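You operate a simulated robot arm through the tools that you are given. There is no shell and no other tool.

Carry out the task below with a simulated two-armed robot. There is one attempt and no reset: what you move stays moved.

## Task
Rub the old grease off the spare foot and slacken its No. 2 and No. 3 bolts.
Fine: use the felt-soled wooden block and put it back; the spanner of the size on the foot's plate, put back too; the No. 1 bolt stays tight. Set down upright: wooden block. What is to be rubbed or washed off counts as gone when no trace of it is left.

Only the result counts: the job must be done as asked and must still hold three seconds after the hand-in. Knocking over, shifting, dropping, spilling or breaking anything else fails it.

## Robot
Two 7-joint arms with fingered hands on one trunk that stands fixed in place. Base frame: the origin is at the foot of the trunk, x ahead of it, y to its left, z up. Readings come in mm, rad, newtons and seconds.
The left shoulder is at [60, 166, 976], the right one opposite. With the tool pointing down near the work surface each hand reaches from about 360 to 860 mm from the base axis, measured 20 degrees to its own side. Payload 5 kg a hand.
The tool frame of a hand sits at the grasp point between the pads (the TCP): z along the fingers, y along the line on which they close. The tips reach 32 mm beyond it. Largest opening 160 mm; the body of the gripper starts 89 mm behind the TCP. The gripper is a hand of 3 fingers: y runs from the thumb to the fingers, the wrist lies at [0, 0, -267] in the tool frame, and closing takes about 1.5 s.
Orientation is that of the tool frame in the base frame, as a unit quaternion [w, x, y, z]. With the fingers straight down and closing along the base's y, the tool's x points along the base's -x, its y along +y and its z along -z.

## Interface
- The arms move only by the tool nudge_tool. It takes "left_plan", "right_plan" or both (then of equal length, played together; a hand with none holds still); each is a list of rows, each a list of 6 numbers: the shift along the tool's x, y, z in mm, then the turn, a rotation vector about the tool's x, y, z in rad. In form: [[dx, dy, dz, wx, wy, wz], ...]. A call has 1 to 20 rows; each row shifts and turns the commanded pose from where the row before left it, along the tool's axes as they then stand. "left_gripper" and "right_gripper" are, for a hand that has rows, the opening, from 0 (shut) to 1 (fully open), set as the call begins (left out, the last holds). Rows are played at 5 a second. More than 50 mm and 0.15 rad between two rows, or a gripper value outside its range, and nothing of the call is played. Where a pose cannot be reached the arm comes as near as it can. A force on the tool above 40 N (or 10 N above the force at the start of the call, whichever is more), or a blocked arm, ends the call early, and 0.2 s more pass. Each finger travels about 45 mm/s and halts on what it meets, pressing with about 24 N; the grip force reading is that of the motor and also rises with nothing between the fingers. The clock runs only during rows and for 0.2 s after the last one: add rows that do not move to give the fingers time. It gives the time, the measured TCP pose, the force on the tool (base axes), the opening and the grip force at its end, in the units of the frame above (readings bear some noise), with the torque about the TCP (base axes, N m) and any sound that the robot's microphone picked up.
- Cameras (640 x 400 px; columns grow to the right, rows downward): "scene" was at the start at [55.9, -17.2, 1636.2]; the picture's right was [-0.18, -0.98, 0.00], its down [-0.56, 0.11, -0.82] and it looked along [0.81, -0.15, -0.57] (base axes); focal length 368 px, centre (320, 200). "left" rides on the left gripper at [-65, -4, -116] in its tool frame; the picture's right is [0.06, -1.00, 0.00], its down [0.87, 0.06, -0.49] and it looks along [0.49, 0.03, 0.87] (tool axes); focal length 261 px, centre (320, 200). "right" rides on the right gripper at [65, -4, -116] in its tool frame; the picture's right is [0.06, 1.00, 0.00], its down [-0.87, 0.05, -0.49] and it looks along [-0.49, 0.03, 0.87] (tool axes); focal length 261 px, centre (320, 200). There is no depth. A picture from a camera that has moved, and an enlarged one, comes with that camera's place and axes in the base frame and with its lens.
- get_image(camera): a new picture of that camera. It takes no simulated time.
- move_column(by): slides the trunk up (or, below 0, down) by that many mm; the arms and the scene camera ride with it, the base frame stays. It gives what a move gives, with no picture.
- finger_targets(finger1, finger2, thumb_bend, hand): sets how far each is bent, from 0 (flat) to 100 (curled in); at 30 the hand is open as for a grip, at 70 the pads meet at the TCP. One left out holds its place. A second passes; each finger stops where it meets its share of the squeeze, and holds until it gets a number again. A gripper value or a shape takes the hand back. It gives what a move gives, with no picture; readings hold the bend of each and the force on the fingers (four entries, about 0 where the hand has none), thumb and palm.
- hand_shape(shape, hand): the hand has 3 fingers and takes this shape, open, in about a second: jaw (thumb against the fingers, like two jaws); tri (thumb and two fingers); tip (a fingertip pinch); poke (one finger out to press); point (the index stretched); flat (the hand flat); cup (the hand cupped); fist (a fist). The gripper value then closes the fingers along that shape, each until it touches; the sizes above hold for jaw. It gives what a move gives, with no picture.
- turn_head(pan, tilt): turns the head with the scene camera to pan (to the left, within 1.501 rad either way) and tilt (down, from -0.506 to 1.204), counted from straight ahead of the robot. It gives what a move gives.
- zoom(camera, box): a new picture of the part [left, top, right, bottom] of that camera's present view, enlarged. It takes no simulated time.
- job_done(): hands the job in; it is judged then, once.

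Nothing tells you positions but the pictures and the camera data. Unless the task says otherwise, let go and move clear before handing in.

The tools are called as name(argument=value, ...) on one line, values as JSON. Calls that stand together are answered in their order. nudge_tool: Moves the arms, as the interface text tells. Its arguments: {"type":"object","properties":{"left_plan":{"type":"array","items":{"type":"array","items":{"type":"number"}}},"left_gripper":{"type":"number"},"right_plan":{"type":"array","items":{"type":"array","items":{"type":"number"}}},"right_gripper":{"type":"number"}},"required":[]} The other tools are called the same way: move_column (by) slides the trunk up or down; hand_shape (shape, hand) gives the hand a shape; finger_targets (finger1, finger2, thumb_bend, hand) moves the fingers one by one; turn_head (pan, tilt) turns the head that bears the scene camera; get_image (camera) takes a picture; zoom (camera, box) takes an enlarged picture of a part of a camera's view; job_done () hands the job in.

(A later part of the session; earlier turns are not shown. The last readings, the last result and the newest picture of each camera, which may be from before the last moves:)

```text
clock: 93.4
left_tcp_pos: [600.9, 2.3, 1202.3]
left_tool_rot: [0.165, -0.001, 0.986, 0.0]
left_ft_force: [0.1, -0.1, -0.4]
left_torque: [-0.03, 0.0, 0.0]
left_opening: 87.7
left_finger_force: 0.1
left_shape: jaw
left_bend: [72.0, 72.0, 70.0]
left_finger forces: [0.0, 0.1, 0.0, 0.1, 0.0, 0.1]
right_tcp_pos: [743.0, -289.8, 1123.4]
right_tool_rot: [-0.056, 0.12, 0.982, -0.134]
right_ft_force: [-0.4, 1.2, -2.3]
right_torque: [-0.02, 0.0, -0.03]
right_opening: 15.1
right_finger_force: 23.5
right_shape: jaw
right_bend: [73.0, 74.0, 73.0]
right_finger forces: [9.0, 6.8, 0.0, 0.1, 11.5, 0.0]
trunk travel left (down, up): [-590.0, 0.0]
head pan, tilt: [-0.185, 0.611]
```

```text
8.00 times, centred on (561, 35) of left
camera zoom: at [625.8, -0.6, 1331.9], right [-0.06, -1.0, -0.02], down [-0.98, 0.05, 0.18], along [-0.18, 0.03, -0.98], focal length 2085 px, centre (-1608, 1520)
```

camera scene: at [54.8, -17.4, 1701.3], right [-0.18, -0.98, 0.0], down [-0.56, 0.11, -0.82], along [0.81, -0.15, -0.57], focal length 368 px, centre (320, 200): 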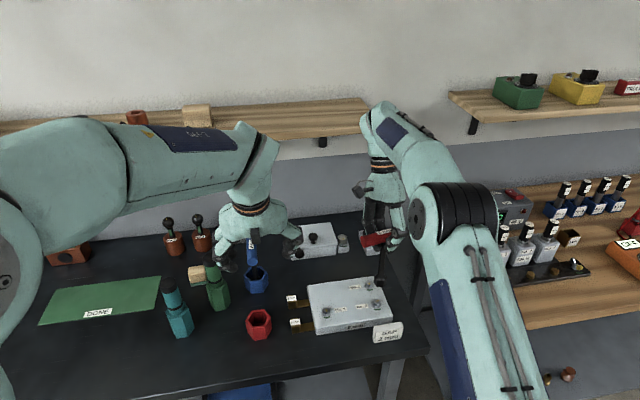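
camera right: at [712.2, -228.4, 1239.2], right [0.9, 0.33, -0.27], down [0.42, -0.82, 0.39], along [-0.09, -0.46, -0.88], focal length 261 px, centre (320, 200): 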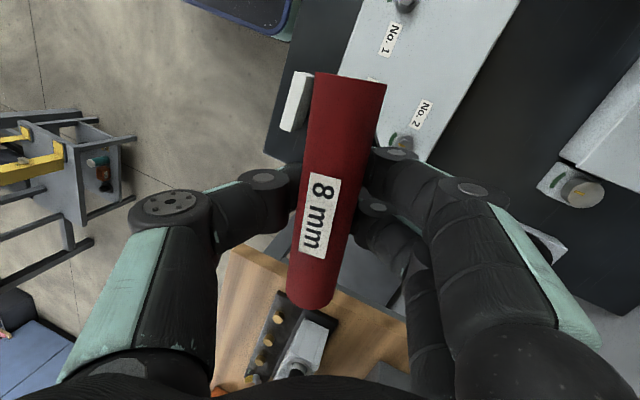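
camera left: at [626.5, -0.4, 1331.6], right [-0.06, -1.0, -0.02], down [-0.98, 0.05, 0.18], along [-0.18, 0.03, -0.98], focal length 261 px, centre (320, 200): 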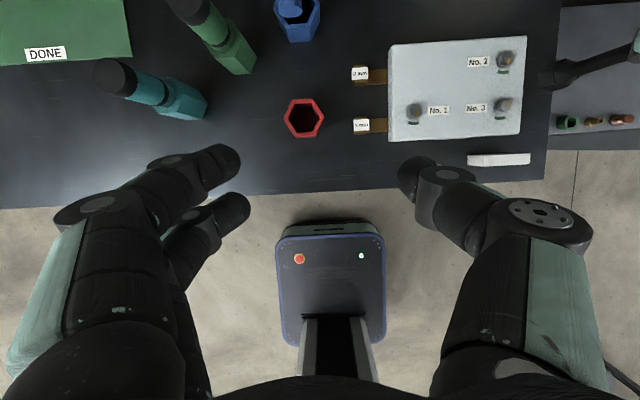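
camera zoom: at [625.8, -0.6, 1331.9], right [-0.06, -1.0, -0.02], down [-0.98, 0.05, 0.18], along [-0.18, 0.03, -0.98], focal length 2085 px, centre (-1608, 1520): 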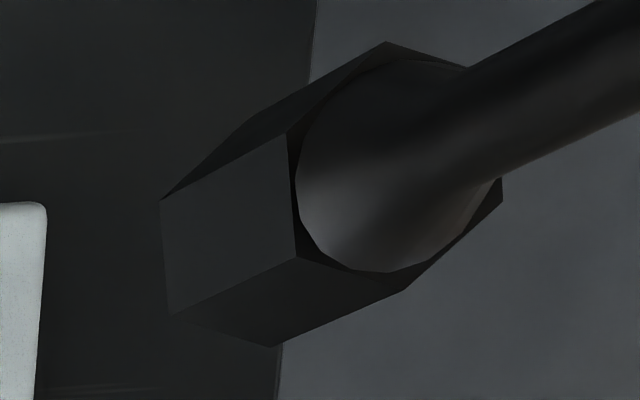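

The socket hex is 10° off the bolt's. Turning a further 50° counter-clockwise aligns it and keeps the wrist well inside reach, so I'll do that.

nudge_tool(right_plan=[[0, 0, 0, 0.00977, -0.0346, -0.1198], [0, 0, 0, 0.00977, -0.0346, -0.1198], [0, 0, 0, 0.00977, -0.0346, -0.1198], [0, 0, 0, 0.00977, -0.0346, -0.1198], [0, 0, 0, 0.00977, -0.0346, -0.1198], [0, 0, 0, 0.00977, -0.0346, -0.1198], [0, 0, 0, 0.00977, -0.0346, -0.1198], [0, 0, 0, 0, 0, 0]])

get_image(camera="scene")

zoom(camera="scene", box=[350, 230, 400, 285])

zoom(camera="left", box=[536, 10, 586, 60])

```text
clock: 95.2
left_tcp_pos: [602.0, 4.1, 1202.2]
left_tool_rot: [0.164, 0.0, 0.986, -0.002]
left_ft_force: [0.3, -0.9, -0.2]
left_torque: [-0.03, 0.02, -0.01]
left_opening: 87.6
left_finger_force: 0.0
left_shape: jaw
left_bend: [72.0, 72.0, 70.0]
left_finger forces: [0.1, 0.0, 0.0, 0.1, 0.0, 0.0]
right_tcp_pos: [743.7, -290.0, 1122.3]
right_tool_rot: [0.007, -0.308, 0.94, -0.145]
right_ft_force: [-1.5, 0.4, -2.1]
right_torque: [-0.03, 0.02, -0.02]
right_opening: 14.9
right_finger_force: 24.3
right_shape: jaw
right_bend: [73.0, 74.0, 73.0]
right_finger forces: [8.8, 6.8, 0.1, 0.1, 11.4, 0.0]
trunk travel left (down, up): [-590.0, 0.0]
head pan, tilt: [-0.185, 0.611]
```

```text
taken
camera scene: at [56.4, -17.2, 1701.2], right [-0.18, -0.98, 0.0], down [-0.56, 0.11, -0.82], along [0.8, -0.15, -0.57], focal length 368 px, centre (320, 200)
```

scene: 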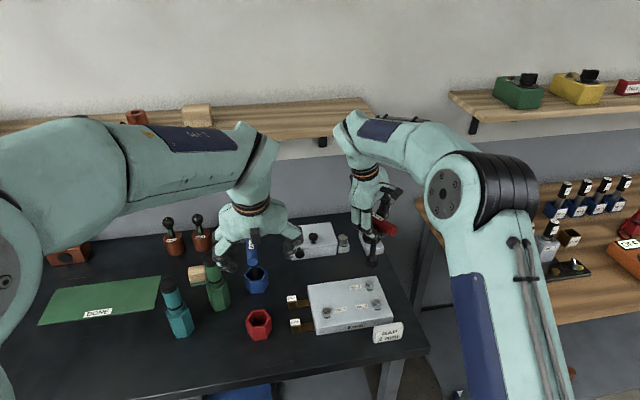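

```text
7.27 times, centred on (375, 258) of scene
camera zoom: at [56.4, -17.2, 1701.2], right [-0.18, -0.98, 0.0], down [-0.56, 0.11, -0.82], along [0.8, -0.15, -0.57], focal length 2675 px, centre (-80, -218)
```

zoom: 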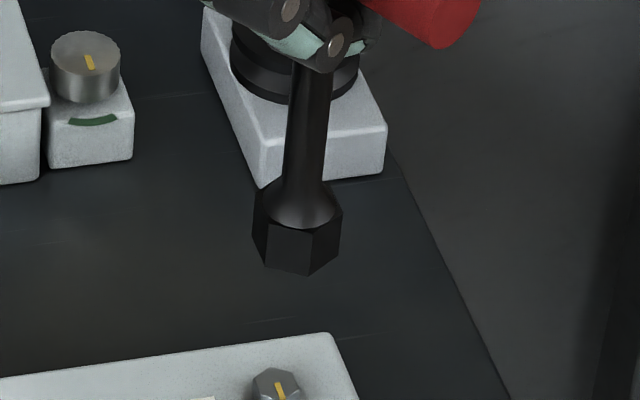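

```text
8.00 times, centred on (561, 35) of left
camera zoom: at [626.5, -0.3, 1331.6], right [-0.06, -1.0, -0.02], down [-0.98, 0.05, 0.18], along [-0.18, 0.03, -0.98], focal length 2085 px, centre (-1608, 1520)
```

zoom: 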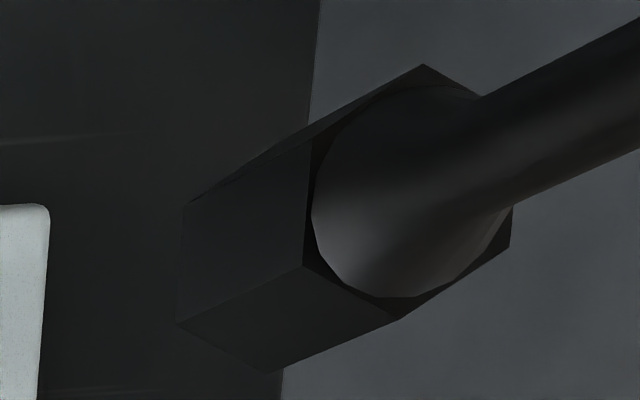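

zoom(camera="scene", box=[360, 254, 384, 272])

```text
16.00 times, centred on (372, 263) of scene
camera zoom: at [56.4, -17.2, 1701.2], right [-0.18, -0.98, 0.0], down [-0.56, 0.11, -0.82], along [0.8, -0.15, -0.57], focal length 5884 px, centre (-512, -808)
```

zoom: 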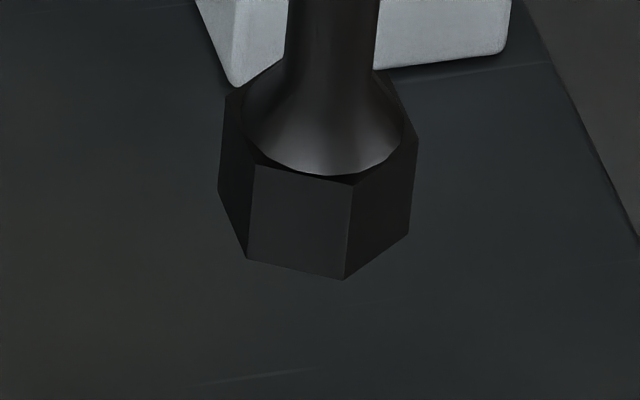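

nudge_tool(right_plan=[[-5.6, 5, 30.5, 0, 0, 0], [-5.6, 5, 30.5, 0, 0, 0], [0, 0, 0, 0, 0, 0]])

zoom(camera="scene", box=[358, 266, 382, 284])

zoom(camera="left", box=[495, 32, 535, 72])

```text
clock: 96.0
left_tcp_pos: [601.6, 3.0, 1201.8]
left_tool_rot: [0.164, -0.001, 0.986, 0.0]
left_ft_force: [-0.1, 0.7, -1.0]
left_torque: [-0.03, 0.03, 0.01]
left_opening: 87.7
left_finger_force: 0.1
left_shape: jaw
left_bend: [72.0, 72.0, 70.0]
left_finger forces: [0.1, 0.0, 0.0, 0.0, 0.1, 0.0]
right_tcp_pos: [753.8, -291.6, 1062.3]
right_tool_rot: [0.006, -0.307, 0.941, -0.145]
right_ft_force: [-0.2, -0.6, -2.2]
right_torque: [-0.01, 0.0, 0.02]
right_opening: 15.0
right_finger_force: 24.0
right_shape: jaw
right_bend: [73.0, 74.0, 73.0]
right_finger forces: [9.1, 6.8, 0.0, 0.0, 11.4, 0.0]
trunk travel left (down, up): [-590.0, 0.0]
head pan, tilt: [-0.185, 0.611]
```

```text
16.00 times, centred on (370, 275) of scene
camera zoom: at [55.9, -17.2, 1701.3], right [-0.18, -0.98, 0.0], down [-0.56, 0.11, -0.82], along [0.81, -0.15, -0.57], focal length 5884 px, centre (-480, -1000)
```

zoom: 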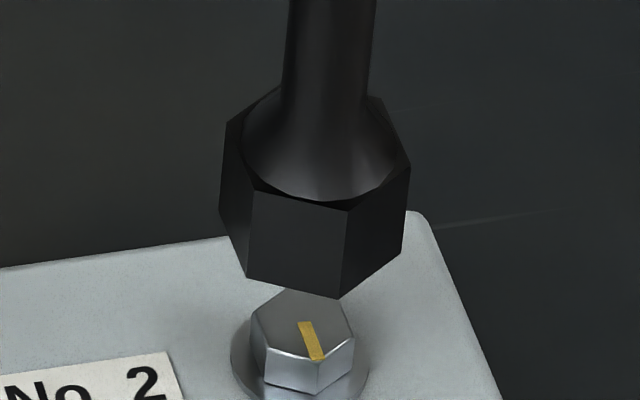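

```text
10.00 times, centred on (515, 52) of left
camera zoom: at [626.1, -0.4, 1331.8], right [-0.06, -1.0, -0.02], down [-0.98, 0.05, 0.18], along [-0.18, 0.03, -0.98], focal length 2606 px, centre (-1630, 1680)
```

zoom: 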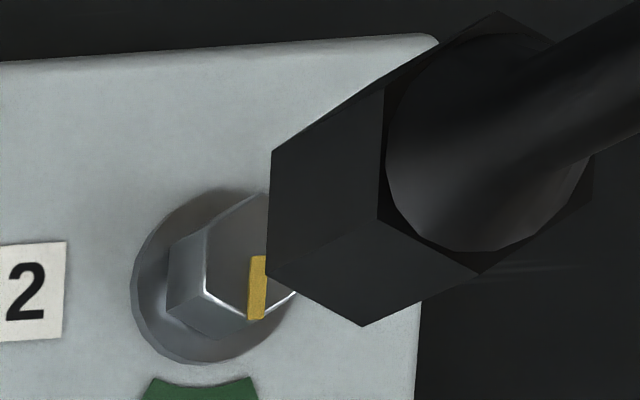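

nudge_tool(right_plan=[[-0.9, 2.1, 9.2, 0, 0, 0], [-0.85, 2.02, 9.3, 0, 0, 0], [0, 0, 0, 0, 0, 0]])

zoom(camera="scene", box=[358, 268, 382, 286])

zoom(camera="left", box=[495, 32, 535, 72])

```text
clock: 96.8
left_tcp_pos: [602.0, 2.4, 1202.3]
left_tool_rot: [0.164, 0.001, 0.986, -0.001]
left_ft_force: [-0.3, 0.1, -0.6]
left_torque: [-0.03, 0.02, 0.0]
left_opening: 87.6
left_finger_force: 0.1
left_shape: jaw
left_bend: [72.0, 72.0, 70.0]
left_finger forces: [0.0, 0.1, 0.0, 0.0, 0.1, 0.0]
right_tcp_pos: [753.7, -293.6, 1042.0]
right_tool_rot: [0.007, -0.307, 0.941, -0.145]
right_ft_force: [0.8, 0.3, -2.9]
right_torque: [0.0, -0.02, -0.02]
right_opening: 15.1
right_finger_force: 23.8
right_shape: jaw
right_bend: [73.0, 74.0, 73.0]
right_finger forces: [9.0, 6.7, 0.1, 0.0, 11.3, 0.0]
trunk travel left (down, up): [-590.0, 0.0]
head pan, tilt: [-0.185, 0.611]
```

```text
16.00 times, centred on (370, 277) of scene
camera zoom: at [56.1, -17.3, 1701.2], right [-0.18, -0.98, 0.0], down [-0.56, 0.11, -0.82], along [0.8, -0.15, -0.57], focal length 5884 px, centre (-480, -1032)
```

zoom: 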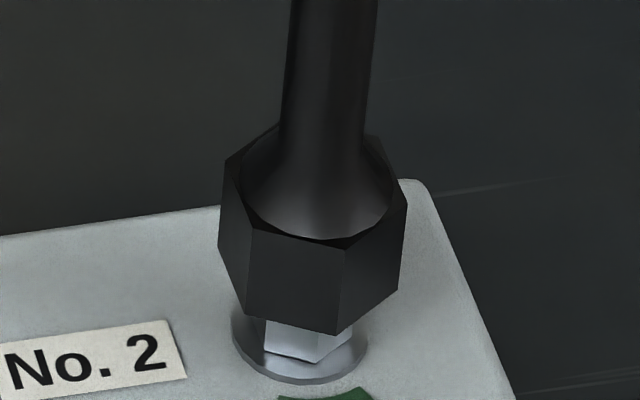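

```text
10.00 times, centred on (515, 52) of left
camera zoom: at [626.2, -0.4, 1331.7], right [-0.06, -1.0, -0.02], down [-0.98, 0.05, 0.18], along [-0.18, 0.03, -0.98], focal length 2606 px, centre (-1630, 1680)
```

zoom: 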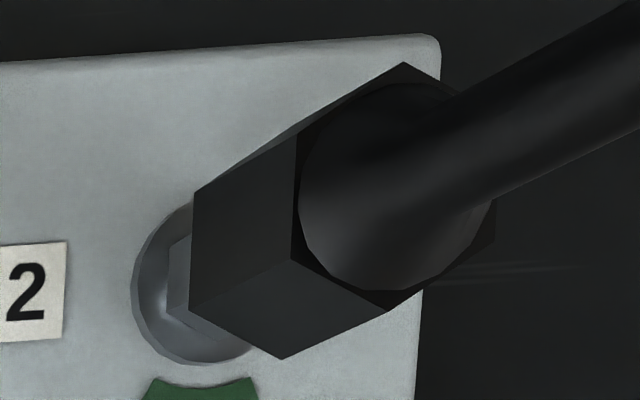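

nudge_tool(right_plan=[[-0.156, 0.553, 1.915, 0, 0, 0], [-0.156, 0.553, 1.915, 0, 0, 0], [0, 0, 0, 0, 0, 0]])

nudge_tool(right_plan=[[-0.156, 0.553, 1.915, 0, 0, 0], [0, 0, 0, 0, 0, 0]])

nudge_tool(right_plan=[[-0.156, 0.553, 1.915, 0, 0, 0], [0, 0, 0, 0, 0, 0]])

zoom(camera="scene", box=[358, 268, 382, 286])

```text
clock: 97.6
left_tcp_pos: [601.7, 2.9, 1202.3]
left_tool_rot: [0.165, -0.001, 0.986, 0.0]
left_ft_force: [0.2, 0.2, 0.4]
left_torque: [0.0, -0.02, -0.04]
left_opening: 87.7
left_finger_force: 0.0
left_shape: jaw
left_bend: [72.0, 72.0, 70.0]
left_finger forces: [0.0, 0.1, 0.1, 0.0, 0.0, 0.0]
right_tcp_pos: [753.3, -293.7, 1037.3]
right_tool_rot: [0.007, -0.307, 0.941, -0.144]
right_ft_force: [0.1, 0.7, -2.7]
right_torque: [-0.01, 0.01, 0.04]
right_opening: 15.0
right_finger_force: 23.5
right_shape: jaw
right_bend: [73.0, 74.0, 73.0]
right_finger forces: [9.0, 6.7, 0.0, 0.0, 11.3, 0.0]
trunk travel left (down, up): [-590.0, 0.0]
head pan, tilt: [-0.185, 0.611]
```

```text
clock: 98.2
left_tcp_pos: [601.9, 2.2, 1202.8]
left_tool_rot: [0.165, -0.001, 0.986, 0.0]
left_ft_force: [0.9, -0.6, 1.2]
left_torque: [-0.01, 0.0, 0.01]
left_opening: 87.6
left_finger_force: 0.0
left_shape: jaw
left_bend: [72.0, 72.0, 70.0]
left_finger forces: [0.0, 0.1, 0.1, 0.0, 0.0, 0.0]
right_tcp_pos: [755.0, -294.4, 1035.8]
right_tool_rot: [0.006, -0.306, 0.941, -0.144]
right_ft_force: [-1.0, -0.2, -2.9]
right_torque: [-0.05, -0.02, -0.02]
right_opening: 15.0
right_finger_force: 24.0
right_shape: jaw
right_bend: [73.0, 74.0, 73.0]
right_finger forces: [9.0, 6.9, 0.0, 0.0, 11.3, 0.0]
trunk travel left (down, up): [-590.0, 0.0]
head pan, tilt: [-0.185, 0.611]
```

```text
clock: 98.8
left_tcp_pos: [600.6, 1.5, 1201.8]
left_tool_rot: [0.165, 0.0, 0.986, -0.001]
left_ft_force: [0.6, 0.9, 0.5]
left_torque: [0.01, -0.02, 0.02]
left_opening: 87.5
left_finger_force: 0.1
left_shape: jaw
left_bend: [72.0, 72.0, 70.0]
left_finger forces: [0.0, 0.0, 0.0, 0.0, 0.1, 0.1]
right_tcp_pos: [754.1, -293.6, 1033.2]
right_tool_rot: [0.006, -0.307, 0.941, -0.145]
right_ft_force: [0.4, -0.3, -3.1]
right_torque: [0.01, -0.05, -0.02]
right_opening: 15.0
right_finger_force: 23.5
right_shape: jaw
right_bend: [73.0, 74.0, 73.0]
right_finger forces: [9.0, 6.8, 0.0, 0.0, 11.3, 0.0]
trunk travel left (down, up): [-590.0, 0.0]
head pan, tilt: [-0.185, 0.611]
```

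```text
16.00 times, centred on (370, 277) of scene
camera zoom: at [56.2, -17.3, 1701.2], right [-0.18, -0.98, 0.0], down [-0.56, 0.11, -0.82], along [0.8, -0.15, -0.57], focal length 5884 px, centre (-480, -1032)
```

zoom: 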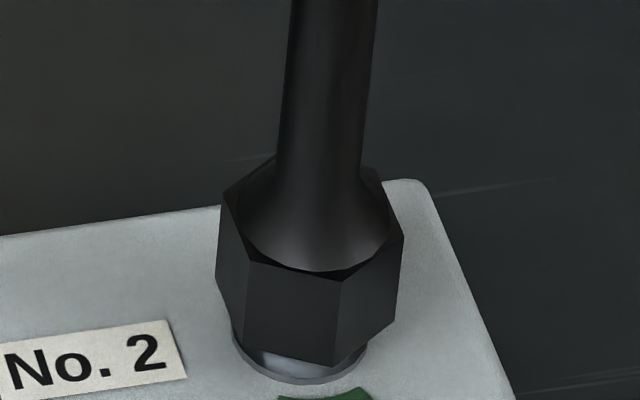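

nudge_tool(right_plan=[[-0.156, 0.553, 1.915, 0, 0, 0], [-0.156, 0.553, 1.915, 0, 0, 0], [0, 0, 0, 0, 0, 0]])

nudge_tool(right_plan=[[-0.117, 0.415, 1.436, 0, 0, 0], [0, 0, 0, 0, 0, 0]])

nudge_tool(right_plan=[[-0.117, 0.415, 1.436, 0, 0, 0], [0, 0, 0, 0, 0, 0]])

zoom(camera="scene", box=[358, 268, 382, 286])

```text
clock: 99.6
left_tcp_pos: [601.1, 2.2, 1202.2]
left_tool_rot: [0.164, -0.001, 0.986, -0.001]
left_ft_force: [0.2, 0.1, 0.5]
left_torque: [-0.03, 0.03, 0.03]
left_opening: 87.5
left_finger_force: 0.1
left_shape: jaw
left_bend: [72.0, 72.0, 70.0]
left_finger forces: [0.0, 0.0, 0.0, 0.0, 0.1, 0.0]
right_tcp_pos: [754.9, -294.0, 1028.9]
right_tool_rot: [0.006, -0.307, 0.941, -0.145]
right_ft_force: [0.1, 0.7, -1.8]
right_torque: [-0.02, 0.04, 0.01]
right_opening: 15.1
right_finger_force: 23.7
right_shape: jaw
right_bend: [73.0, 74.0, 73.0]
right_finger forces: [9.0, 6.8, 0.1, 0.0, 11.3, 0.0]
trunk travel left (down, up): [-590.0, 0.0]
head pan, tilt: [-0.185, 0.611]
```

```text
clock: 100.2
left_tcp_pos: [602.1, 2.8, 1201.8]
left_tool_rot: [0.164, -0.001, 0.986, -0.001]
left_ft_force: [-0.2, 0.4, -0.4]
left_torque: [-0.01, 0.01, -0.02]
left_opening: 87.5
left_finger_force: 0.2
left_shape: jaw
left_bend: [72.0, 72.0, 70.0]
left_finger forces: [0.0, 0.1, 0.0, 0.0, 0.0, 0.1]
right_tcp_pos: [755.4, -292.9, 1028.4]
right_tool_rot: [0.006, -0.307, 0.941, -0.145]
right_ft_force: [-0.4, -0.4, -1.7]
right_torque: [-0.02, -0.01, 0.0]
right_opening: 15.0
right_finger_force: 24.1
right_shape: jaw
right_bend: [73.0, 74.0, 73.0]
right_finger forces: [9.0, 6.9, 0.0, 0.1, 11.3, 0.1]
trunk travel left (down, up): [-590.0, 0.0]
head pan, tilt: [-0.185, 0.611]
```

```text
clock: 100.8
left_tcp_pos: [600.9, 3.0, 1201.7]
left_tool_rot: [0.164, -0.001, 0.986, -0.001]
left_ft_force: [-0.9, -0.4, 0.0]
left_torque: [0.0, -0.05, -0.01]
left_opening: 87.6
left_finger_force: 0.1
left_shape: jaw
left_bend: [72.0, 72.0, 70.0]
left_finger forces: [0.0, 0.0, 0.0, 0.0, 0.1, 0.1]
right_tcp_pos: [754.6, -292.4, 1027.3]
right_tool_rot: [0.006, -0.307, 0.941, -0.144]
right_ft_force: [0.1, 0.1, -2.2]
right_torque: [-0.03, 0.01, 0.0]
right_opening: 14.8
right_finger_force: 23.9
right_shape: jaw
right_bend: [73.0, 74.0, 73.0]
right_finger forces: [9.0, 6.9, 0.0, 0.0, 11.4, 0.1]
trunk travel left (down, up): [-590.0, 0.0]
head pan, tilt: [-0.185, 0.611]
```

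```text
16.00 times, centred on (370, 277) of scene
camera zoom: at [56.2, -17.3, 1701.2], right [-0.18, -0.98, 0.0], down [-0.56, 0.11, -0.82], along [0.8, -0.15, -0.57], focal length 5884 px, centre (-480, -1032)
```

zoom: 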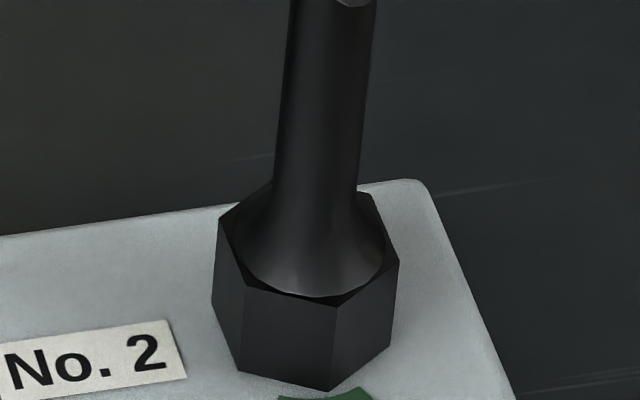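

nudge_tool(right_plan=[[-0.078, 0.2765, 0.957, 0, 0, 0], [0, 0, 0, 0, 0, 0]])

nudge_tool(right_plan=[[-0.078, 0.2765, 0.957, 0, 0, 0], [0, 0, 0, 0, 0, 0]])

zoom(camera="scene", box=[340, 220, 420, 290])

get_image(camera="right")

```text
clock: 101.4
left_tcp_pos: [602.2, 4.1, 1202.8]
left_tool_rot: [0.164, -0.001, 0.986, -0.001]
left_ft_force: [-0.5, -0.3, -0.1]
left_torque: [0.0, 0.01, 0.03]
left_opening: 87.9
left_finger_force: 0.1
left_shape: jaw
left_bend: [72.0, 72.0, 70.0]
left_finger forces: [0.1, 0.0, 0.0, 0.1, 0.0, 0.0]
right_tcp_pos: [754.5, -293.5, 1026.9]
right_tool_rot: [0.006, -0.307, 0.941, -0.145]
right_ft_force: [0.4, -0.4, -2.8]
right_torque: [-0.01, -0.02, 0.02]
right_opening: 15.1
right_finger_force: 24.3
right_shape: jaw
right_bend: [73.0, 74.0, 73.0]
right_finger forces: [9.0, 6.8, 0.1, 0.1, 11.3, 0.0]
trunk travel left (down, up): [-590.0, 0.0]
head pan, tilt: [-0.185, 0.611]
```

```text
clock: 102.0
left_tcp_pos: [601.6, 2.1, 1202.0]
left_tool_rot: [0.164, -0.002, 0.986, 0.0]
left_ft_force: [0.4, 0.2, 0.1]
left_torque: [0.01, 0.0, 0.0]
left_opening: 87.4
left_finger_force: 0.1
left_shape: jaw
left_bend: [72.0, 72.0, 70.0]
left_finger forces: [0.0, 0.1, 0.0, 0.0, 0.1, 0.1]
right_tcp_pos: [754.8, -292.7, 1025.6]
right_tool_rot: [0.006, -0.306, 0.941, -0.145]
right_ft_force: [0.4, -1.1, -0.5]
right_torque: [-0.02, 0.02, 0.0]
right_opening: 15.0
right_finger_force: 23.7
right_shape: jaw
right_bend: [73.0, 74.0, 73.0]
right_finger forces: [8.9, 6.6, 0.1, 0.0, 11.5, 0.0]
trunk travel left (down, up): [-590.0, 0.0]
head pan, tilt: [-0.185, 0.611]
```

```text
5.71 times, centred on (380, 255) of scene
camera zoom: at [56.1, -17.3, 1701.3], right [-0.18, -0.98, 0.0], down [-0.56, 0.11, -0.82], along [0.8, -0.15, -0.57], focal length 2102 px, centre (-23, -114)
```

zoom: 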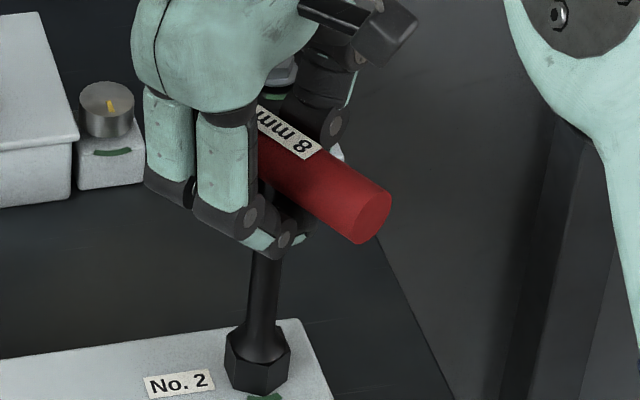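

```text
taken
camera right: at [692.6, -303.1, 1142.1], right [-0.62, 0.73, -0.27], down [0.62, 0.68, 0.39], along [0.47, 0.07, -0.88], focal length 261 px, centre (320, 200)
```

right: 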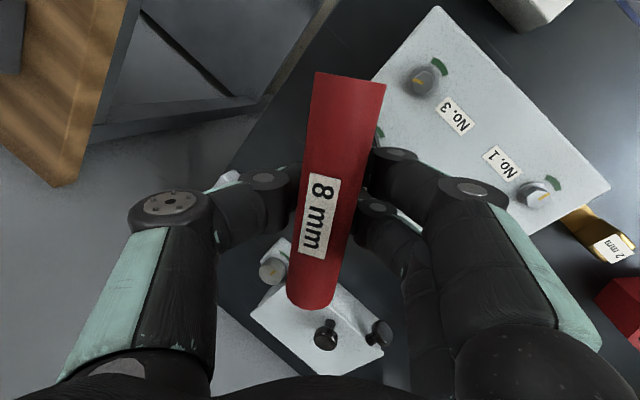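

The socket is seated on bolt No. 2. I'll open the hand so the spanner stands on the bolt, then take a fresh, square grip.

nudge_tool(right_plan=[[0, 0, 0, 0, 0, 0], [0, 0, 0, 0, 0, 0], [0, 0, 0, 0, 0, 0], [0, 0, 0, 0, 0, 0], [0, 0, 0, 0, 0, 0], [0, 0, 0, 0, 0, 0]], right_gripper=0.5)

zoom(camera="scene", box=[340, 220, 420, 290])

get_image(camera="right")

zoom(camera="left", box=[480, 0, 640, 100])

```text
clock: 103.4
left_tcp_pos: [600.7, 3.1, 1202.0]
left_tool_rot: [0.164, 0.0, 0.986, -0.001]
left_ft_force: [0.6, 0.2, -0.6]
left_torque: [0.01, 0.0, -0.01]
left_opening: 87.6
left_finger_force: 0.0
left_shape: jaw
left_bend: [72.0, 72.0, 70.0]
left_finger forces: [0.0, 0.0, 0.1, 0.1, 0.0, 0.0]
right_tcp_pos: [753.5, -294.3, 1024.3]
right_tool_rot: [0.007, -0.306, 0.941, -0.145]
right_ft_force: [0.3, -0.1, 0.0]
right_torque: [0.0, -0.03, -0.02]
right_opening: 79.4
right_finger_force: 0.0
right_shape: jaw
right_bend: [72.0, 72.0, 70.0]
right_finger forces: [0.1, 0.0, 0.1, 0.0, 0.0, 0.0]
trunk travel left (down, up): [-590.0, 0.0]
head pan, tilt: [-0.185, 0.611]
```

```text
5.71 times, centred on (380, 255) of scene
camera zoom: at [56.0, -17.2, 1701.2], right [-0.18, -0.98, 0.0], down [-0.56, 0.11, -0.82], along [0.81, -0.15, -0.57], focal length 2102 px, centre (-23, -114)
```

zoom: 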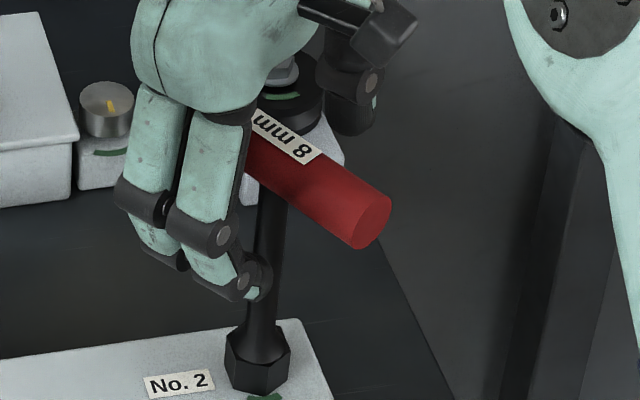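

```text
taken
camera right: at [692.5, -302.9, 1142.1], right [-0.62, 0.73, -0.27], down [0.62, 0.68, 0.39], along [0.47, 0.07, -0.88], focal length 261 px, centre (320, 200)
```

right: 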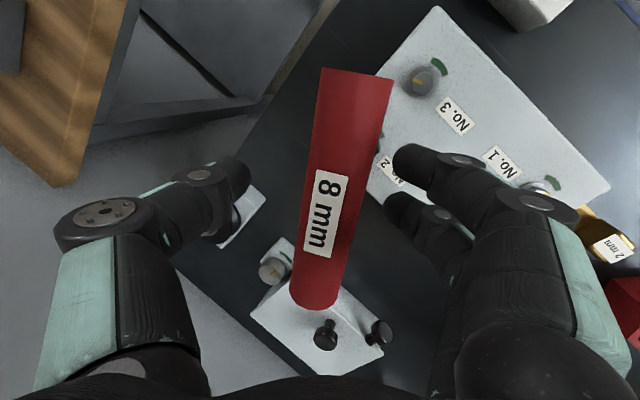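

```text
4.00 times, centred on (560, 50) of left
camera zoom: at [626.1, -0.3, 1331.8], right [-0.06, -1.0, -0.02], down [-0.98, 0.05, 0.18], along [-0.18, 0.03, -0.98], focal length 1043 px, centre (-640, 800)
```

zoom: 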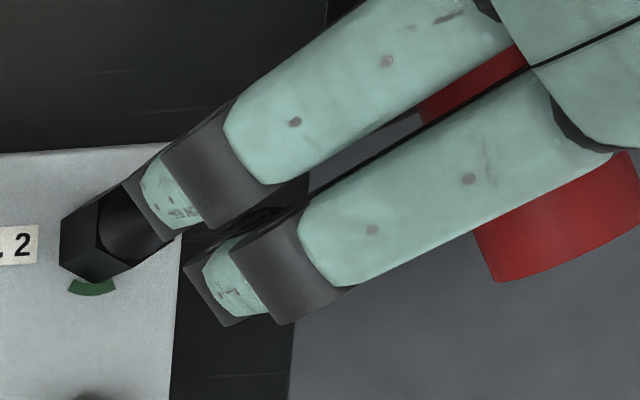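

nudge_tool(right_plan=[[0, 0, 0, -0.0935, -0.0256, 0], [0, 0, 0, -0.0935, -0.0256, 0], [0, 0, 0, -0.0935, -0.0256, 0], [0, 0, 0, 0, 0, 0.105], [0, 0, 0, 0, 0, 0]])

get_image(camera="right")

zoom(camera="scene", box=[340, 210, 420, 290])

```text
clock: 104.6
left_tcp_pos: [601.8, 2.3, 1202.7]
left_tool_rot: [0.165, -0.001, 0.986, 0.0]
left_ft_force: [0.4, 0.2, 0.5]
left_torque: [0.01, -0.03, -0.02]
left_opening: 87.4
left_finger_force: 0.1
left_shape: jaw
left_bend: [72.0, 72.0, 70.0]
left_finger forces: [0.0, 0.1, 0.1, 0.0, 0.1, 0.0]
right_tcp_pos: [755.0, -293.2, 1023.7]
right_tool_rot: [-0.001, -0.259, 0.966, 0.0]
right_ft_force: [-0.9, 0.4, -0.9]
right_torque: [0.03, -0.01, -0.03]
right_opening: 79.3
right_finger_force: 0.0
right_shape: jaw
right_bend: [72.0, 72.0, 70.0]
right_finger forces: [0.1, 0.0, 0.1, 0.1, 0.0, 0.1]
trunk travel left (down, up): [-590.0, 0.0]
head pan, tilt: [-0.185, 0.611]
```

```text
taken
camera right: at [700.8, -329.4, 1140.7], right [-0.55, 0.83, 0.0], down [0.73, 0.48, 0.49], along [0.41, 0.27, -0.87], focal length 261 px, centre (320, 200)
```

right: 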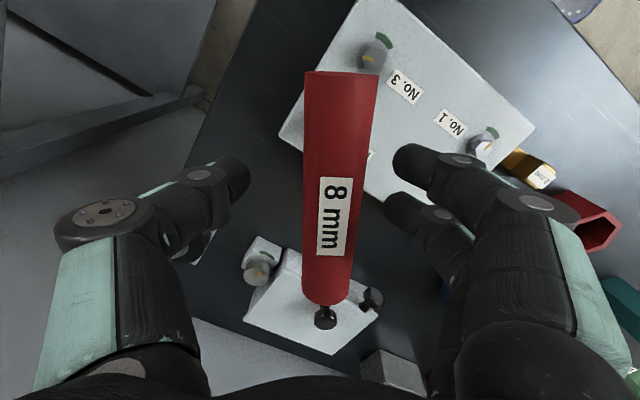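

```text
5.00 times, centred on (380, 250) of scene
camera zoom: at [56.1, -17.7, 1701.2], right [-0.18, -0.98, 0.0], down [-0.56, 0.11, -0.82], along [0.8, -0.15, -0.57], focal length 1839 px, centre (20, -50)
```

zoom: 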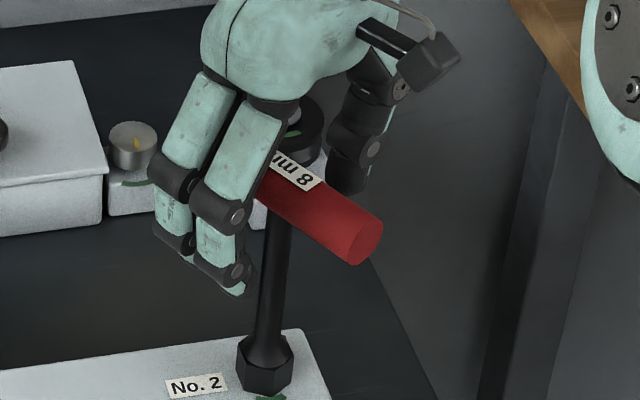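

nudge_tool(right_plan=[[0, 5.8, 0, 0, 0, 0], [0, 0, -11.5, 0, 0, 0], [0, 0, 0, 0, 0, 0]])

get_image(camera="right")

```text
clock: 105.4
left_tcp_pos: [600.2, 2.9, 1202.5]
left_tool_rot: [0.164, -0.002, 0.986, 0.0]
left_ft_force: [0.3, -0.3, -0.1]
left_torque: [0.0, 0.02, 0.0]
left_opening: 87.9
left_finger_force: 0.1
left_shape: jaw
left_bend: [72.0, 72.0, 70.0]
left_finger forces: [0.0, 0.0, 0.0, 0.0, 0.0, 0.1]
right_tcp_pos: [750.6, -287.4, 1035.2]
right_tool_rot: [-0.001, -0.26, 0.966, -0.001]
right_ft_force: [0.3, 0.9, -0.6]
right_torque: [0.01, -0.01, 0.03]
right_opening: 79.4
right_finger_force: 0.1
right_shape: jaw
right_bend: [72.0, 72.0, 70.0]
right_finger forces: [0.1, 0.0, 0.0, 0.1, 0.1, 0.0]
trunk travel left (down, up): [-590.0, 0.0]
head pan, tilt: [-0.185, 0.611]
```

```text
taken
camera right: at [697.5, -323.7, 1152.2], right [-0.55, 0.83, 0.0], down [0.73, 0.48, 0.49], along [0.41, 0.27, -0.87], focal length 261 px, centre (320, 200)
```

right: 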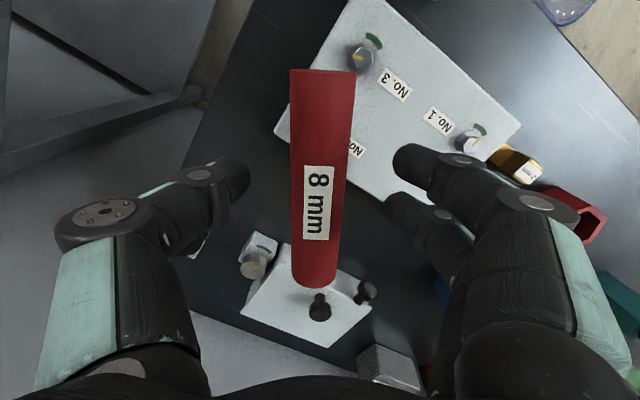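

The hand is square and centred on the handle again. I'll close for a fresh grip.

nudge_tool(right_plan=[[0, 0, 0, 0, 0, 0], [0, 0, 0, 0, 0, 0], [0, 0, 0, 0, 0, 0], [0, 0, 0, 0, 0, 0], [0, 0, 0, 0, 0, 0], [0, 0, 0, 0, 0, 0], [0, 0, 0, 0, 0, 0], [0, 0, 0, 0, 0, 0]], right_gripper=0)

get_image(camera="right")

```text
clock: 107.2
left_tcp_pos: [601.0, 1.5, 1201.3]
left_tool_rot: [0.164, -0.001, 0.986, 0.0]
left_ft_force: [0.1, 0.7, 0.6]
left_torque: [0.0, -0.03, 0.04]
left_opening: 87.5
left_finger_force: 0.0
left_shape: jaw
left_bend: [72.0, 72.0, 70.0]
left_finger forces: [0.1, 0.1, 0.1, 0.1, 0.0, 0.0]
right_tcp_pos: [751.7, -287.6, 1036.6]
right_tool_rot: [-0.001, -0.26, 0.966, -0.001]
right_ft_force: [0.2, -0.3, 0.0]
right_torque: [-0.04, -0.01, 0.03]
right_opening: 21.5
right_finger_force: 24.1
right_shape: jaw
right_bend: [72.0, 72.0, 70.0]
right_finger forces: [10.1, 10.0, 0.1, 0.1, 21.5, 0.0]
trunk travel left (down, up): [-590.0, 0.0]
head pan, tilt: [-0.185, 0.611]
```

```text
taken
camera right: at [697.5, -323.8, 1152.2], right [-0.55, 0.83, 0.0], down [0.73, 0.48, 0.49], along [0.41, 0.27, -0.87], focal length 261 px, centre (320, 200)
```

right: 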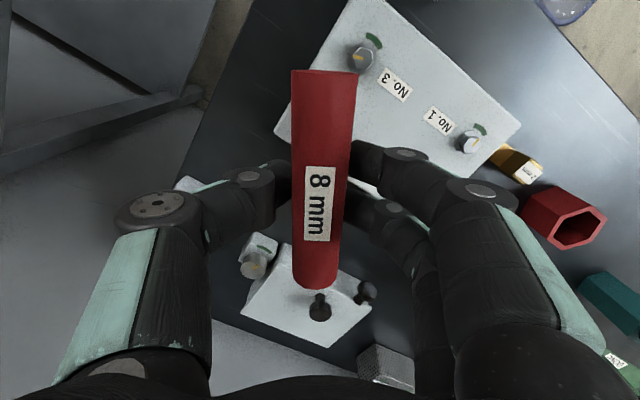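

nudge_tool(right_plan=[[0, 0, -3, 0, 0, 0], [0, 0, -7, 0, 0, 0], [0, 0, -10, 0, 0, 0], [0, 0, -10, 0, 0, 0], [0, 0, 0, 0, 0, 0]])

zoom(camera="scene", box=[340, 210, 420, 290])

zoom(camera="left", box=[490, 10, 610, 90])

```text
clock: 108.4
left_tcp_pos: [601.5, 3.9, 1200.8]
left_tool_rot: [0.164, -0.001, 0.986, -0.001]
left_ft_force: [0.0, 0.0, -0.8]
left_torque: [0.01, 0.02, 0.0]
left_opening: 87.9
left_finger_force: 0.0
left_shape: jaw
left_bend: [72.0, 72.0, 70.0]
left_finger forces: [0.0, 0.0, 0.0, 0.1, 0.1, 0.0]
right_tcp_pos: [752.1, -287.4, 1067.3]
right_tool_rot: [-0.002, -0.259, 0.966, 0.0]
right_ft_force: [-0.6, 0.4, -2.2]
right_torque: [0.01, -0.03, -0.04]
right_opening: 21.5
right_finger_force: 24.1
right_shape: jaw
right_bend: [72.0, 72.0, 70.0]
right_finger forces: [10.2, 10.0, 0.0, 0.1, 21.5, 0.0]
trunk travel left (down, up): [-590.0, 0.0]
head pan, tilt: [-0.185, 0.611]
```

```text
5.00 times, centred on (380, 250) of scene
camera zoom: at [56.3, -17.4, 1701.2], right [-0.18, -0.98, 0.0], down [-0.56, 0.11, -0.82], along [0.8, -0.15, -0.57], focal length 1839 px, centre (20, -50)
```

zoom: 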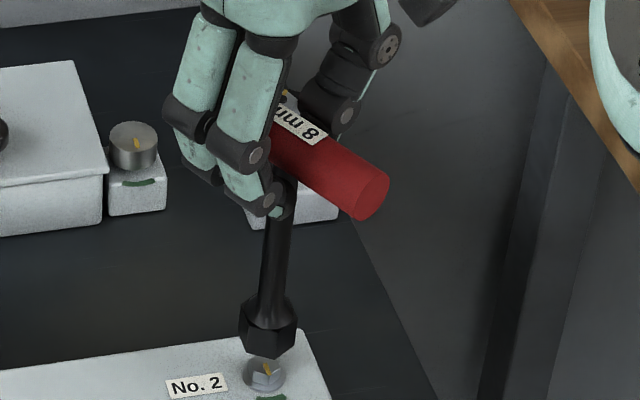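

```text
5.00 times, centred on (550, 50) of left
camera zoom: at [626.4, -0.5, 1331.6], right [-0.06, -1.0, -0.02], down [-0.98, 0.05, 0.18], along [-0.18, 0.03, -0.98], focal length 1303 px, centre (-830, 950)
```

zoom: 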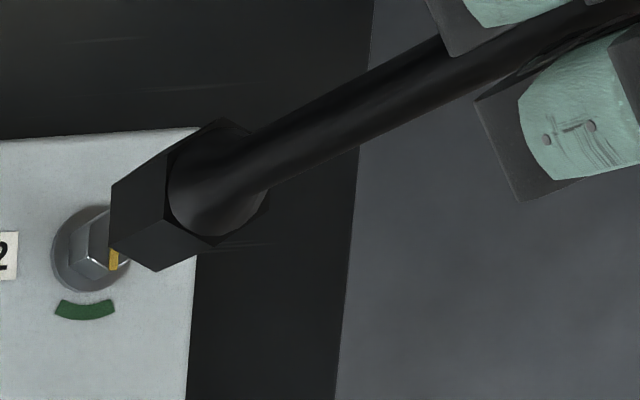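

nudge_tool(right_plan=[[0, 0, 0, 0, 0, 0.1309], [0, 0, 0, 0, 0, 0.1309], [0, 0, 0, 0, 0, 0.1309], [0, 0, 0, 0, 0, 0.1309], [0, 0, 0, 0, 0, 0.1309], [0, 0, 0, 0, 0, 0.1309], [0, 0, 0, 0, 0, 0.1309], [0, 0, 0, 0, 0, 0.1309], [0, 0, 0, 0, 0, 0.1309], [0, 0, 0, 0, 0, 0.1309], [0, 0, 0, 0, 0, 0.1309], [0, 0, 0, 0, 0, 0.1309], [0, 0, 0, 0, 0, 0.1309], [0, 0, 0, 0, 0, 0.1309], [0, 0, 0, 0, 0, 0.1309], [0, 0, 0, 0, 0, 0.1309], [0, 0, 0, 0, 0, 0]])

zoom(camera="scene", box=[358, 262, 382, 280])

zoom(camera="left", box=[495, 32, 535, 72])

zoom(camera="scene", box=[340, 210, 420, 290])

```text
clock: 112.0
left_tcp_pos: [601.4, 3.2, 1204.0]
left_tool_rot: [0.165, -0.001, 0.986, 0.0]
left_ft_force: [-0.6, 0.0, -0.2]
left_torque: [0.02, 0.01, -0.03]
left_opening: 87.7
left_finger_force: 0.0
left_shape: jaw
left_bend: [72.0, 72.0, 70.0]
left_finger forces: [0.1, 0.0, 0.0, 0.0, 0.1, 0.0]
right_tcp_pos: [752.7, -288.1, 1065.7]
right_tool_rot: [0.0, 0.707, 0.707, -0.002]
right_ft_force: [-0.3, 0.1, -2.7]
right_torque: [0.02, -0.02, 0.02]
right_opening: 21.5
right_finger_force: 23.6
right_shape: jaw
right_bend: [72.0, 72.0, 70.0]
right_finger forces: [10.1, 9.9, 0.0, 0.0, 21.4, 0.1]
trunk travel left (down, up): [-590.0, 0.0]
head pan, tilt: [-0.185, 0.611]
```

```text
16.00 times, centred on (370, 271) of scene
camera zoom: at [56.2, -17.4, 1701.2], right [-0.18, -0.98, 0.0], down [-0.56, 0.11, -0.82], along [0.8, -0.15, -0.57], focal length 5884 px, centre (-480, -936)
```

zoom: 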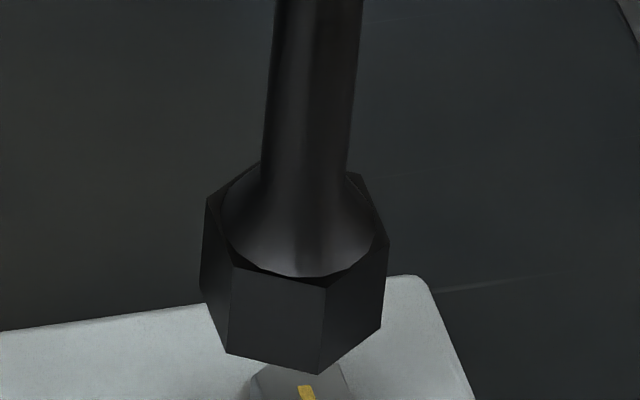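

```text
10.00 times, centred on (515, 52) of left
camera zoom: at [626.3, -0.5, 1331.7], right [-0.06, -1.0, -0.02], down [-0.98, 0.05, 0.18], along [-0.18, 0.03, -0.98], focal length 2606 px, centre (-1630, 1680)
```

zoom: 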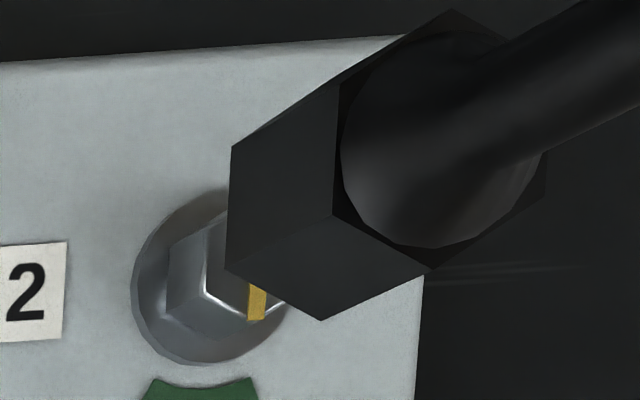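

```text
5.00 times, centred on (380, 250) of scene
camera zoom: at [56.2, -17.4, 1701.2], right [-0.18, -0.98, 0.0], down [-0.56, 0.11, -0.82], along [0.8, -0.15, -0.57], focal length 1839 px, centre (20, -50)
```

zoom: 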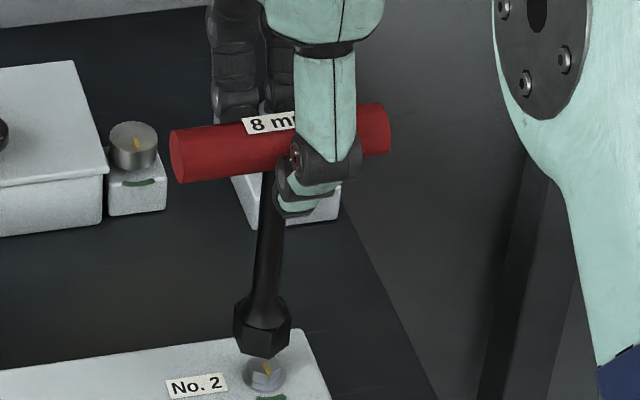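

nudge_tool(right_plan=[[-2.5, -2.4, 0, 0, 0, 0], [0, 0, 12, 0, 0, 0], [0, 0, 0, 0, 0, 0]])

zoom(camera="scene", box=[358, 268, 382, 286])

zoom(camera="left", box=[495, 32, 535, 72])

```text
clock: 112.8
left_tcp_pos: [601.5, 2.7, 1201.9]
left_tool_rot: [0.163, -0.001, 0.987, -0.001]
left_ft_force: [0.4, 0.0, -0.9]
left_torque: [-0.02, -0.02, -0.03]
left_opening: 87.7
left_finger_force: 0.1
left_shape: jaw
left_bend: [72.0, 72.0, 70.0]
left_finger forces: [0.1, 0.1, 0.0, 0.1, 0.0, 0.0]
right_tcp_pos: [747.5, -291.6, 1054.7]
right_tool_rot: [0.0, 0.707, 0.707, 0.001]
right_ft_force: [-0.7, -0.1, -2.9]
right_torque: [-0.01, -0.01, -0.03]
right_opening: 21.3
right_finger_force: 23.7
right_shape: jaw
right_bend: [72.0, 72.0, 70.0]
right_finger forces: [10.1, 9.8, 0.1, 0.0, 21.4, 0.1]
trunk travel left (down, up): [-590.0, 0.0]
head pan, tilt: [-0.185, 0.611]
```

```text
16.00 times, centred on (370, 277) of scene
camera zoom: at [55.8, -17.3, 1701.3], right [-0.18, -0.98, 0.0], down [-0.56, 0.11, -0.82], along [0.81, -0.15, -0.57], focal length 5884 px, centre (-480, -1032)
```

zoom: 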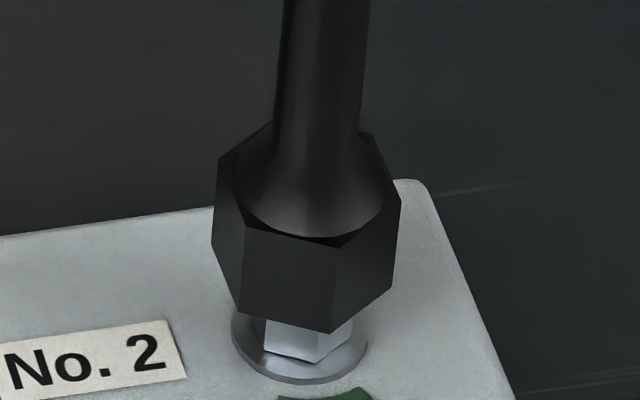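

```text
10.00 times, centred on (515, 52) of left
camera zoom: at [626.0, -0.4, 1331.8], right [-0.06, -1.0, -0.02], down [-0.98, 0.05, 0.18], along [-0.18, 0.03, -0.98], focal length 2606 px, centre (-1630, 1680)
```

zoom: 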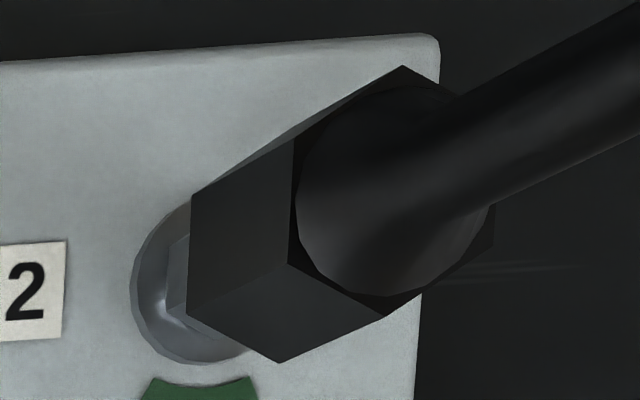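

nudge_tool(right_plan=[[-1.2, 0.8, 0, 0, 0, 0], [0, 0, 2, 0, 0, 0], [0, 0, 2, 0, 0, 0], [0, 0, 2, 0, 0, 0], [0, 0, 0, 0, 0, 0]])

nudge_tool(right_plan=[[0, 0, 2, 0, 0, 0], [0, 0, 0, 0, 0, 0]])

nudge_tool(right_plan=[[0, 0, 2, 0, 0, 0], [0, 0, 0, 0, 0, 0]])

zoom(camera="scene", box=[358, 268, 382, 286])

```text
clock: 114.0
left_tcp_pos: [602.3, 2.1, 1201.4]
left_tool_rot: [0.164, -0.001, 0.986, -0.001]
left_ft_force: [-0.5, 0.0, -0.7]
left_torque: [-0.01, -0.01, -0.01]
left_opening: 87.4
left_finger_force: 0.1
left_shape: jaw
left_bend: [72.0, 72.0, 70.0]
left_finger forces: [0.0, 0.1, 0.0, 0.1, 0.0, 0.0]
right_tcp_pos: [750.8, -291.6, 1048.2]
right_tool_rot: [0.0, 0.707, 0.708, -0.002]
right_ft_force: [-0.8, -0.6, -3.8]
right_torque: [-0.01, -0.01, 0.03]
right_opening: 21.5
right_finger_force: 24.3
right_shape: jaw
right_bend: [72.0, 72.0, 70.0]
right_finger forces: [10.1, 10.0, 0.0, 0.1, 21.3, 0.0]
trunk travel left (down, up): [-590.0, 0.0]
head pan, tilt: [-0.185, 0.611]
```

```text
clock: 114.6
left_tcp_pos: [601.3, 3.4, 1202.9]
left_tool_rot: [0.164, -0.001, 0.987, 0.0]
left_ft_force: [-0.7, 0.5, -0.5]
left_torque: [0.0, -0.03, 0.01]
left_opening: 87.7
left_finger_force: 0.1
left_shape: jaw
left_bend: [72.0, 72.0, 70.0]
left_finger forces: [0.1, 0.0, 0.0, 0.1, 0.1, 0.0]
right_tcp_pos: [749.3, -292.0, 1045.5]
right_tool_rot: [0.0, 0.707, 0.708, -0.001]
right_ft_force: [-0.8, 0.0, -2.5]
right_torque: [-0.01, -0.02, 0.03]
right_opening: 21.3
right_finger_force: 24.0
right_shape: jaw
right_bend: [72.0, 72.0, 70.0]
right_finger forces: [10.1, 9.9, 0.0, 0.0, 21.4, 0.0]
trunk travel left (down, up): [-590.0, 0.0]
head pan, tilt: [-0.185, 0.611]
```

```text
clock: 115.2
left_tcp_pos: [600.7, 2.7, 1202.3]
left_tool_rot: [0.164, 0.0, 0.987, -0.002]
left_ft_force: [-0.3, 0.6, -0.4]
left_torque: [0.01, -0.05, 0.0]
left_opening: 87.6
left_finger_force: 0.0
left_shape: jaw
left_bend: [72.0, 72.0, 70.0]
left_finger forces: [0.0, 0.1, 0.0, 0.1, 0.1, 0.0]
right_tcp_pos: [750.3, -292.3, 1044.4]
right_tool_rot: [0.0, 0.707, 0.708, 0.0]
right_ft_force: [0.2, 0.4, -1.5]
right_torque: [-0.01, 0.0, -0.03]
right_opening: 21.4
right_finger_force: 23.8
right_shape: jaw
right_bend: [72.0, 72.0, 70.0]
right_finger forces: [10.1, 9.9, 0.1, 0.0, 21.5, 0.0]
trunk travel left (down, up): [-590.0, 0.0]
head pan, tilt: [-0.185, 0.611]
```

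```text
16.00 times, centred on (370, 277) of scene
camera zoom: at [56.2, -17.3, 1701.2], right [-0.18, -0.98, 0.0], down [-0.56, 0.11, -0.82], along [0.8, -0.15, -0.57], focal length 5884 px, centre (-480, -1032)
```

zoom: 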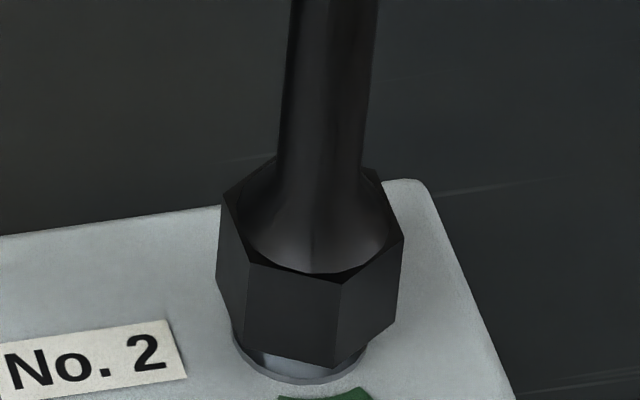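

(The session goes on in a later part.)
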